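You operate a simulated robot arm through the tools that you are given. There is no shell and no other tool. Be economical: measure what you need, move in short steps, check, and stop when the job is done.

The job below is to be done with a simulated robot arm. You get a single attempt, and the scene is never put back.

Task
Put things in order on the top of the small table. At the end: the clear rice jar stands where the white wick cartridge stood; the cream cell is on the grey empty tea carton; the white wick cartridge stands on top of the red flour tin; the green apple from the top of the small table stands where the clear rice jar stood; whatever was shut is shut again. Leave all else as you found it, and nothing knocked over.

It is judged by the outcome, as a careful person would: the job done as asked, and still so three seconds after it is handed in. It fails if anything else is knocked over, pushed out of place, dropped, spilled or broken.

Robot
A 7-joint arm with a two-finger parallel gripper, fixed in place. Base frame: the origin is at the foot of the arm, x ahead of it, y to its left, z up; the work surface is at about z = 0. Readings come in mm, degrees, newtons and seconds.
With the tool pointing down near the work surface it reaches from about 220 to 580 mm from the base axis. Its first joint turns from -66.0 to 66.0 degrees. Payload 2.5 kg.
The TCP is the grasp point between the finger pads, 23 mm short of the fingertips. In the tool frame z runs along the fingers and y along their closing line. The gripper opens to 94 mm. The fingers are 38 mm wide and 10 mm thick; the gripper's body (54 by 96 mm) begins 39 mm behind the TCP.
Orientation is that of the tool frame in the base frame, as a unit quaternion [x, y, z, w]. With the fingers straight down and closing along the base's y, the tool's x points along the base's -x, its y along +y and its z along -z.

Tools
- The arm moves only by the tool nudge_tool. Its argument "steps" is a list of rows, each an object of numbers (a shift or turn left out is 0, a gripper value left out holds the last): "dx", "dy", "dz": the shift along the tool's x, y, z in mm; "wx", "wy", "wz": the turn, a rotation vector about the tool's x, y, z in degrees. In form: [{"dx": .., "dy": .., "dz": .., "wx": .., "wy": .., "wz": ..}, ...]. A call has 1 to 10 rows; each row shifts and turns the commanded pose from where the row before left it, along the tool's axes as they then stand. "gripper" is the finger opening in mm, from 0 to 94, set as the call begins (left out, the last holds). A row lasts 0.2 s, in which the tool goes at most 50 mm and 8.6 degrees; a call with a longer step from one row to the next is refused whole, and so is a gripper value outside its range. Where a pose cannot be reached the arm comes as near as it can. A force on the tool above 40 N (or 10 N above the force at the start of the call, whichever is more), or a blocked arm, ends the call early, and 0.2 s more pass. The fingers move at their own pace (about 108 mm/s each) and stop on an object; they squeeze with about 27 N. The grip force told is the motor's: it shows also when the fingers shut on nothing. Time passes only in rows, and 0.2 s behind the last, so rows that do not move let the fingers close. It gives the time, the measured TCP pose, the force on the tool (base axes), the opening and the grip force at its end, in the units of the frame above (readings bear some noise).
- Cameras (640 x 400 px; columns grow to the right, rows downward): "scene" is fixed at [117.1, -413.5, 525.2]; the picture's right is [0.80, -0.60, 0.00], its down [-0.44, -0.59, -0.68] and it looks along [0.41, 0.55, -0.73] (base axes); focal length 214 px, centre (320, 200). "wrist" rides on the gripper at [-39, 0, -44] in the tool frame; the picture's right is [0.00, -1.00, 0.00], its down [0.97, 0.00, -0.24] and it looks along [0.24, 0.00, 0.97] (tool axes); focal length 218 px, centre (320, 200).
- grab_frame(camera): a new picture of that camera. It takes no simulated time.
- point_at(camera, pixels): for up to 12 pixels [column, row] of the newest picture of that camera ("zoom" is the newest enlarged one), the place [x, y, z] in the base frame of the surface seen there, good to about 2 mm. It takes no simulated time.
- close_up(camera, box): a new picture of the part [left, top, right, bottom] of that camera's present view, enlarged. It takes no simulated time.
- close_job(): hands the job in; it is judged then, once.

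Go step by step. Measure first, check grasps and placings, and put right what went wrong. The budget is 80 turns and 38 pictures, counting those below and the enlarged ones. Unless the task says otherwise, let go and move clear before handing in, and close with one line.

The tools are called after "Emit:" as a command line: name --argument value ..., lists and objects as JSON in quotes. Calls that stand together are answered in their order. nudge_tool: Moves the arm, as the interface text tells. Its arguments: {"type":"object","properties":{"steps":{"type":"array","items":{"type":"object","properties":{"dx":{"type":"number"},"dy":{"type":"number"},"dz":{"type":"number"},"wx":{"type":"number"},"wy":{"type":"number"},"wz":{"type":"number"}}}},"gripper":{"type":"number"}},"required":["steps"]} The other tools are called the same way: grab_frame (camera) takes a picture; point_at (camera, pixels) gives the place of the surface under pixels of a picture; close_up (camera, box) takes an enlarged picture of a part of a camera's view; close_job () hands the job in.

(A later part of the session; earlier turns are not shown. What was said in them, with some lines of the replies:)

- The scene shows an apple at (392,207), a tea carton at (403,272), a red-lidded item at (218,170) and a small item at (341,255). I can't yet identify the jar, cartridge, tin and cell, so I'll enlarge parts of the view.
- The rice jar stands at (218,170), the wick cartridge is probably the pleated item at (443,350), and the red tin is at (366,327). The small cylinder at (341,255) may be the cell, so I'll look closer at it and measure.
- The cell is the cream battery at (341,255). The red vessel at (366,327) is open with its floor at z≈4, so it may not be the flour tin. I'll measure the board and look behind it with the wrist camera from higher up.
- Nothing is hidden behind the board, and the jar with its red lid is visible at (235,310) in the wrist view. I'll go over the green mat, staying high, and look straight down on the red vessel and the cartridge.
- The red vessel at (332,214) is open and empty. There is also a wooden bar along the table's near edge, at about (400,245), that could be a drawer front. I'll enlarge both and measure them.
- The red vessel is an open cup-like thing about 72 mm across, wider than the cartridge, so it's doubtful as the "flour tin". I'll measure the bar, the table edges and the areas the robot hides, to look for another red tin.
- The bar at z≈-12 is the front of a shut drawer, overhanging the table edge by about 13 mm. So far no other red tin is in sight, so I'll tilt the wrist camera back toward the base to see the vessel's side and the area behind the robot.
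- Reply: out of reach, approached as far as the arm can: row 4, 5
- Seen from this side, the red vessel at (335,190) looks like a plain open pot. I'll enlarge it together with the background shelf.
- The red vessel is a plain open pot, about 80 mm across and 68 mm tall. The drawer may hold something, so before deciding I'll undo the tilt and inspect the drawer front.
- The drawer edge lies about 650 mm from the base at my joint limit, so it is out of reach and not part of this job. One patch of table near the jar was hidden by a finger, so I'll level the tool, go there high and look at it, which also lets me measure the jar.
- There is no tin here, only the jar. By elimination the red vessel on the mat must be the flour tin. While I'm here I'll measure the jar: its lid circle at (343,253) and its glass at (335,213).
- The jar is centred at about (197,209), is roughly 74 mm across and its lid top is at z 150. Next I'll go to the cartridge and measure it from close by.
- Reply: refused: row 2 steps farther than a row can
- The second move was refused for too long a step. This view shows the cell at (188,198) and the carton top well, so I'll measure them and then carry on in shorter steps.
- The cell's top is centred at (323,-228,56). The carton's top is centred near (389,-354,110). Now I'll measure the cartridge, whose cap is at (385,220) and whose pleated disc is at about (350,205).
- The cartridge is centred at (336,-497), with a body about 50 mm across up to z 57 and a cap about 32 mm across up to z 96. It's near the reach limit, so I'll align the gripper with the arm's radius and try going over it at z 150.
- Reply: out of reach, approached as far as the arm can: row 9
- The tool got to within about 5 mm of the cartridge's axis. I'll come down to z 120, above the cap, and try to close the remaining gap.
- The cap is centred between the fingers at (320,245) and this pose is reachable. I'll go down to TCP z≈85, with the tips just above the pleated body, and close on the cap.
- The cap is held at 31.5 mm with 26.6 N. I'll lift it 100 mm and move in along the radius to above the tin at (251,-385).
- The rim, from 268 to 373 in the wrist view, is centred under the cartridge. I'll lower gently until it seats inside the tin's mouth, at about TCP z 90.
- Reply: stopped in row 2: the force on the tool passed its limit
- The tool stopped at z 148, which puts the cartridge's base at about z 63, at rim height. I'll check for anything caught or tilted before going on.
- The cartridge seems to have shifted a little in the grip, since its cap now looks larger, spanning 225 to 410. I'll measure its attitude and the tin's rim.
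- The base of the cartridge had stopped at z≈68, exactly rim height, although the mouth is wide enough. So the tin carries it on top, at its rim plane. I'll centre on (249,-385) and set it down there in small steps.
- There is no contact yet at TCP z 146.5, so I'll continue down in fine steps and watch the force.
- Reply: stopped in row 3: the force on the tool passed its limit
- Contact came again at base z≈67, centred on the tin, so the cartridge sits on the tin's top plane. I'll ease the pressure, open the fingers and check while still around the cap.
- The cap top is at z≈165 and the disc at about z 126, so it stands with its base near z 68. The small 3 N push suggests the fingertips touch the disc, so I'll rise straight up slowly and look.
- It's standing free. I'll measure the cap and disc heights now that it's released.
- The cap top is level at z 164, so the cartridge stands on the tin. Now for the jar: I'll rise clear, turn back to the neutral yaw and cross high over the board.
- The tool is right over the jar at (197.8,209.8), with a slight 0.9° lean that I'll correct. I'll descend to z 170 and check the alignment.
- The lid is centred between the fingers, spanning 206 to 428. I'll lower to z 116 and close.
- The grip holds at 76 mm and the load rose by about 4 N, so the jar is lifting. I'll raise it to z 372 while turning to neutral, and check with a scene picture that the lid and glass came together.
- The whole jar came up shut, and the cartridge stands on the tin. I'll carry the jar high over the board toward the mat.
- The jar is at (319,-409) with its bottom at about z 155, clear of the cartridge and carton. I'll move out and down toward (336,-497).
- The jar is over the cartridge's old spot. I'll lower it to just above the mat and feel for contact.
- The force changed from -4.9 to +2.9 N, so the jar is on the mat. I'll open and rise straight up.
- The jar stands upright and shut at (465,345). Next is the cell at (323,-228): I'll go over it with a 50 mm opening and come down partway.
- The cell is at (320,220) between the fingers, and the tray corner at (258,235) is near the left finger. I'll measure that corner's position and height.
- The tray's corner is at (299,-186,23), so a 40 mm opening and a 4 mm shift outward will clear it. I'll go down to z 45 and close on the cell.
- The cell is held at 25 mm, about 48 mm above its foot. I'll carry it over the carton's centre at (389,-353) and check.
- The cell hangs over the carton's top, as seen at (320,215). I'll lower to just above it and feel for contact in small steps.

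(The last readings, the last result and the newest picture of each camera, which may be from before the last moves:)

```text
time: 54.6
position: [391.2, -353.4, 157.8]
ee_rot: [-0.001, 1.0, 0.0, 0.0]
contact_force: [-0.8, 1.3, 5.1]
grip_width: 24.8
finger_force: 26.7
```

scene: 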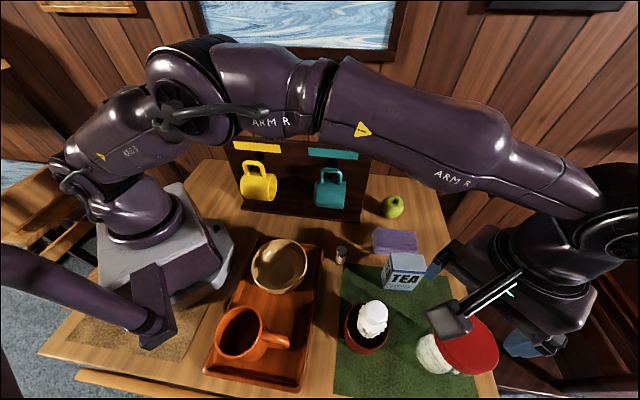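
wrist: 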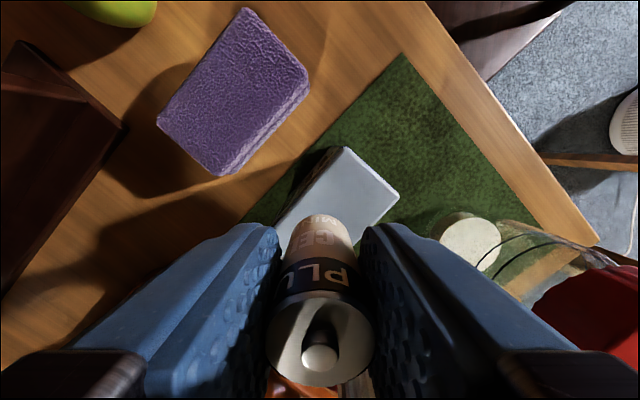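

A 5 N push shows the cell is on the carton. I'll ease off slightly, open gently and rise.

Emit:
nudge_tool --gripper 42 --steps '[{"dz": -0.4}, {}, {}, {"dz": -10}, {"dz": -20}, {"dz": -30}, {"dz": -30}]'

Emit:
grab_frame --camera "wrist"

Emit:
point_at --camera "wrist" --pixels '[[320, 240], [320, 220], [320, 260], [120, 5], [100, 10]]'

```text
time: 56.2
position: [390.5, -352.6, 248.2]
ee_rot: [-0.001, 1.0, 0.0, -0.001]
contact_force: [-0.2, 0.2, -0.5]
grip_width: 41.8
finger_force: 0.1
```

```text
4 pictures are left
```

wrist: 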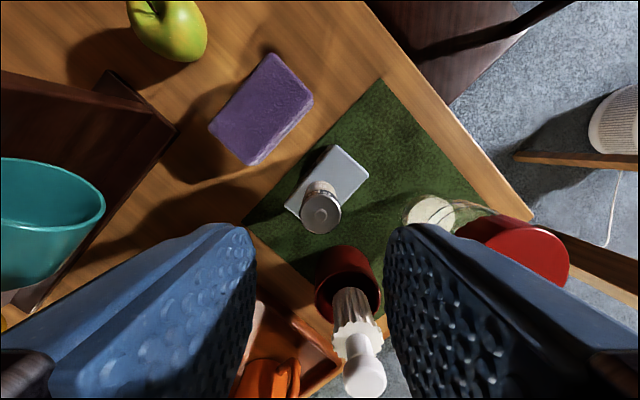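

```text
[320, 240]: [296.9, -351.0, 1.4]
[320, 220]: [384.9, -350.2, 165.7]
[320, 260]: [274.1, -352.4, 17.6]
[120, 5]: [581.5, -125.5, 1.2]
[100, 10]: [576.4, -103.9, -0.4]
```

The cell stands upright on the carton, with its top at (384.9,-350,166), and the cartridge and jar are steady. Next is the apple: I'll open wide and go over it to measure.

Emit:
nudge_tool --gripper 94 --steps '[{"dz": -30}, {"dx": -27.5, "dy": 36}, {"dx": -27.5, "dy": 36}, {"dx": -27.5, "dy": 36}, {"dx": -27.5, "dy": 36}, {"dz": 40}, {"dz": 40}, {"dx": -15}, {}]'

Emit:
grab_frame --camera "wrist"

```text
time: 58.2
position: [516.6, -207.5, 196.5]
ee_rot: [-0.001, 1.0, 0.0, -0.002]
contact_force: [0.1, -0.5, -0.1]
grip_width: 93.9
finger_force: 0.0
```

```text
3 pictures are left
```

wrist: 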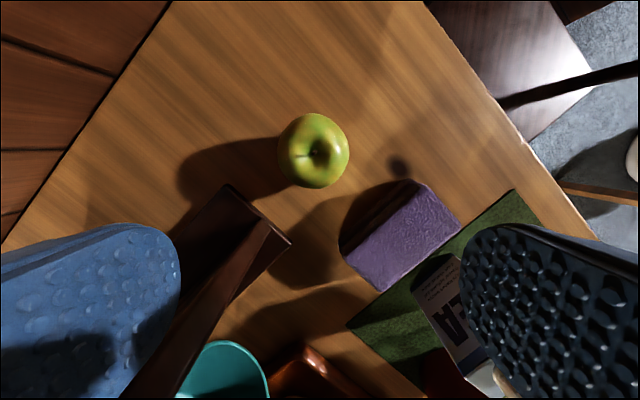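

Emit:
point_at --camera "wrist" --pixels '[[317, 153], [281, 150], [347, 150], [314, 117], [314, 185], [330, 135], [300, 135], [300, 170], [335, 170], [285, 243], [185, 260], [415, 190]]'

```text
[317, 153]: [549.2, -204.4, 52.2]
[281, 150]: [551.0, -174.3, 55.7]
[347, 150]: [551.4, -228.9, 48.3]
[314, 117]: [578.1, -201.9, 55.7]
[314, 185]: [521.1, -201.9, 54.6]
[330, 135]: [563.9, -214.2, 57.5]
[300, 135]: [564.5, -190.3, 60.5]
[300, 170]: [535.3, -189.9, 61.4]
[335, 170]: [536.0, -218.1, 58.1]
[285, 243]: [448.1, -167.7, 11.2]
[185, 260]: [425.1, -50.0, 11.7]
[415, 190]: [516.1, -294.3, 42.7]
```

The apple is centred near (550,-202), is about 60 mm wide and its top is at z≈61. I'll move over it with an 84 mm opening and descend to z≈60 first.

Emit:
nudge_tool --gripper 84 --steps '[{"dx": -16, "dy": 3}, {"dx": -17.5, "dy": 2.5}, {"dz": 45}, {"dz": 45}, {"dz": 25}, {}]'

```text
time: 59.6
position: [549.4, -201.9, 81.3]
ee_rot: [-0.001, 1.0, 0.0, -0.002]
contact_force: [-0.3, 0.1, -0.1]
grip_width: 84.1
finger_force: 0.1
```

Emit:
nudge_tool --steps '[{"dz": 25}, {"dz": 21}, {}]'

Emit:
nudge_tool --gripper 40 --steps '[{}, {}, {}]'

Emit:
nudge_tool --steps '[{"dz": -5}, {"dz": -15}, {"dz": -30}]'

```text
time: 60.4
position: [554.7, -207.4, 50.5]
ee_rot: [0.002, 1.0, -0.006, 0.012]
contact_force: [-0.5, -0.1, -0.3]
grip_width: 84.2
finger_force: 0.0
```

```text
time: 61.2
position: [555.8, -208.4, 52.1]
ee_rot: [0.002, 1.0, -0.006, 0.013]
contact_force: [0.3, 0.5, 11.7]
grip_width: 64.8
finger_force: 26.6
```

```text
time: 62.0
position: [548.6, -201.6, 83.2]
ee_rot: [-0.002, 1.0, 0.0, -0.003]
contact_force: [0.4, 0.2, -1.8]
grip_width: 65.1
finger_force: 27.0
```

The descent stopped at z≈51 with a sideways shift, so something blocked the arm, perhaps the board's top. The apple is gripped at 65 mm and lifted, so I'll rise further and check the board and apple in the scene.

Emit:
nudge_tool --steps '[{"dz": -40}, {"dz": -40}, {"dz": -40}, {"dz": -40}, {}]'

Emit:
grab_frame --camera "scene"

Emit:
point_at --camera "scene" --pixels '[[224, 138], [372, 152], [245, 205], [362, 218], [341, 262], [398, 240], [258, 188], [330, 190]]'

```text
time: 63.2
position: [549.9, -202.3, 246.3]
ee_rot: [-0.001, 1.0, -0.001, -0.002]
contact_force: [-0.9, -0.2, -2.0]
grip_width: 64.8
finger_force: 26.8
```

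```text
2 pictures are left
```

scene: 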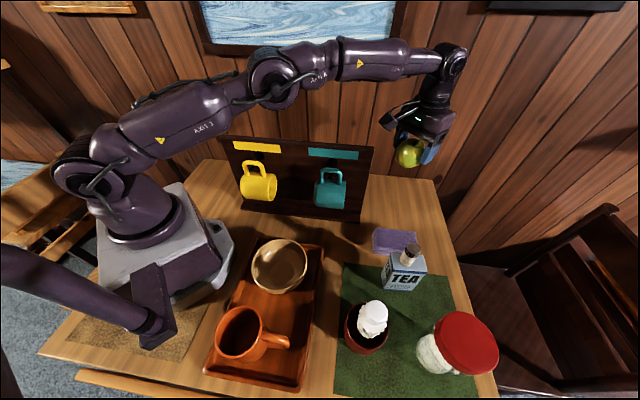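

```text
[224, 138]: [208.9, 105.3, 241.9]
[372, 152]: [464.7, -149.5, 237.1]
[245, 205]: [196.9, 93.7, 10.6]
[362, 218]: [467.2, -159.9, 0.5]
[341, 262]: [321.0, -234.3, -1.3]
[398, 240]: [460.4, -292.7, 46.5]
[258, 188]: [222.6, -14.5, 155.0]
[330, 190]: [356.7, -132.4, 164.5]
```

The board hasn't moved, the apple is held firmly and everything placed still stands. I'll carry the apple high along the board to above the jar's old place.

Emit:
nudge_tool --steps '[{"dz": -35, "dx": 20}, {"dz": -35, "dx": 20}, {"dz": -30, "dx": 20}, {}]'

Emit:
nudge_tool --steps '[{"dx": 24, "dy": 38}, {"dx": 24, "dy": 38}, {"dx": 24, "dy": 38}, {"dx": 24, "dy": 38}, {"dx": 24, "dy": 38}, {"dx": 24, "dy": 38}, {"dx": 24, "dy": 38}, {"dx": 24, "dy": 38}, {"dx": 24, "dy": 38}, {"dx": 24, "dy": 38}]'

```text
time: 64.2
position: [489.5, -201.9, 345.5]
ee_rot: [-0.001, 1.0, -0.001, -0.002]
contact_force: [0.2, 0.4, -1.1]
grip_width: 65.0
finger_force: 28.0
```

```text
time: 66.4
position: [248.1, 176.8, 346.1]
ee_rot: [0.0, 1.0, -0.001, -0.002]
contact_force: [0.1, 0.1, -0.9]
grip_width: 64.8
finger_force: 26.8
```

I'm almost over the jar's old place at (197,209). I'll move the last bit, turn the yaw as before, and come down partway.

Emit:
nudge_tool --steps '[{"dx": 25.5, "dy": 16}, {"dx": 25.5, "dy": 16}, {"wz": -8}, {"wz": -8}, {"wz": -8}, {"wz": -8}, {"wz": -8}, {"dz": 45}, {"dz": 45}, {"dz": 45}]'

Emit:
grab_frame --camera "wrist"

Emit:
point_at --camera "wrist" --pixels '[[320, 250], [320, 280], [320, 310], [320, 340], [320, 370], [290, 300], [350, 300], [320, 225]]'

```text
time: 68.6
position: [198.7, 208.5, 210.8]
ee_rot: [-0.343, 0.939, 0.001, -0.002]
contact_force: [1.3, 0.7, -1.4]
grip_width: 64.9
finger_force: 27.0
```

```text
1 pictures are left
```

wrist: 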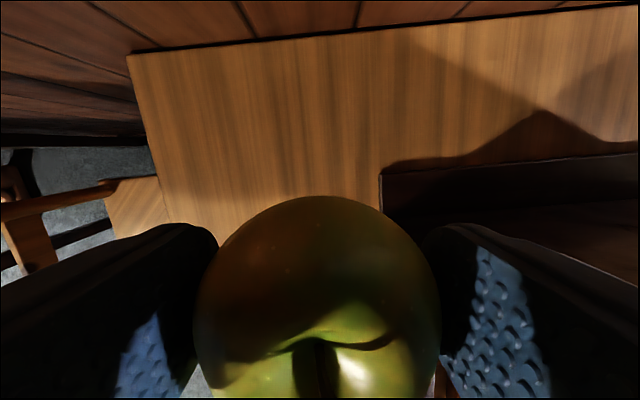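

```text
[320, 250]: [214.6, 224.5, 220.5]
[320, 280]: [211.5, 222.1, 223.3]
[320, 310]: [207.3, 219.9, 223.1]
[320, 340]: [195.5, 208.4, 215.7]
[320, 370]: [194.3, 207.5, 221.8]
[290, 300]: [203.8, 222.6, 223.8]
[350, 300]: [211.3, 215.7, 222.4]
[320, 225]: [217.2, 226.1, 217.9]
```

The apple's stem is at about (195,208), over the target, and its bottom is about 49 mm below the TCP. I'll lower to just above the table.

Emit:
nudge_tool --steps '[{"dx": -1.5, "dz": 45}, {"dz": 45}, {"dz": 35}, {"dz": 18}, {"dz": 8}, {}]'

```text
time: 70.0
position: [198.7, 209.1, 60.6]
ee_rot: [-0.343, 0.939, -0.001, -0.002]
contact_force: [0.0, 0.9, -0.4]
grip_width: 65.0
finger_force: 27.0
```

Emit:
nudge_tool --steps '[{"dz": 4}, {"dz": 3}, {"dz": 1.5}, {"dz": 1}, {"dz": 1}, {}]'

```text
time: 71.4
position: [197.7, 209.9, 49.2]
ee_rot: [-0.342, 0.94, 0.0, -0.002]
contact_force: [0.6, -0.3, -1.7]
grip_width: 64.9
finger_force: 27.0
```

Emit:
nudge_tool --steps '[{"dz": 1}, {"dz": 1}, {"dz": 1}, {"dz": 1}, {}]'

```text
time: 72.6
position: [198.0, 209.3, 45.2]
ee_rot: [-0.343, 0.939, -0.001, -0.002]
contact_force: [-4.1, -4.3, 33.6]
grip_width: 65.2
finger_force: 27.1
```

The apple is pressed on the table at 34 N, so I'll back off slightly, then open gently and rise straight.

Emit:
nudge_tool --steps '[{"dz": -1}, {"dz": -0.7}, {}]'

```text
time: 73.4
position: [198.9, 210.5, 47.3]
ee_rot: [-0.344, 0.939, 0.0, -0.002]
contact_force: [0.3, 0.2, -0.7]
grip_width: 65.0
finger_force: 26.6
```

Emit:
nudge_tool --gripper 82 --steps '[{"dz": 0.4}, {}, {}, {"dz": -10}, {"dz": -20}, {"dz": -40}, {"dz": -45}, {"dz": -45}, {"dz": -45}, {"dz": -40}]'

Emit:
nudge_tool --steps '[{"dz": -45}, {"dz": -30}, {}, {}]'

Emit:
grab_frame --camera "scene"

```text
time: 75.6
position: [198.7, 211.3, 292.9]
ee_rot: [-0.343, 0.939, -0.001, -0.002]
contact_force: [-0.5, -0.3, -0.6]
grip_width: 82.2
finger_force: 0.1
```

```text
time: 76.6
position: [200.8, 210.7, 367.7]
ee_rot: [-0.342, 0.94, 0.0, -0.003]
contact_force: [0.5, -0.1, -0.3]
grip_width: 81.9
finger_force: 0.1
```

```text
0 pictures are left
```

scene: 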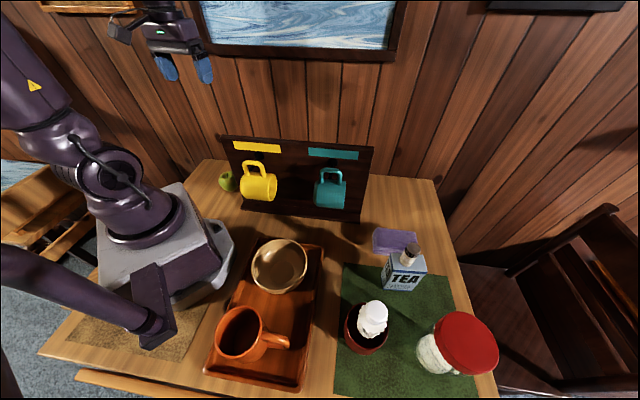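

The final picture shows the apple at (227,181) where the jar stood, the cartridge on the tin at (372,315), the cell on the carton at (411,252) and the jar at (460,345). The gripper is empty and clear, so I'll hand in.

Emit:
close_job

```text
The job is handed in.
```

The job is handed in: all four items are where you asked, the jar stayed shut, and nothing was knocked over. I took the red pot on the mat to be the flour tin, as no other red tin was in sight; it looks open, but the cartridge stands level at its rim.
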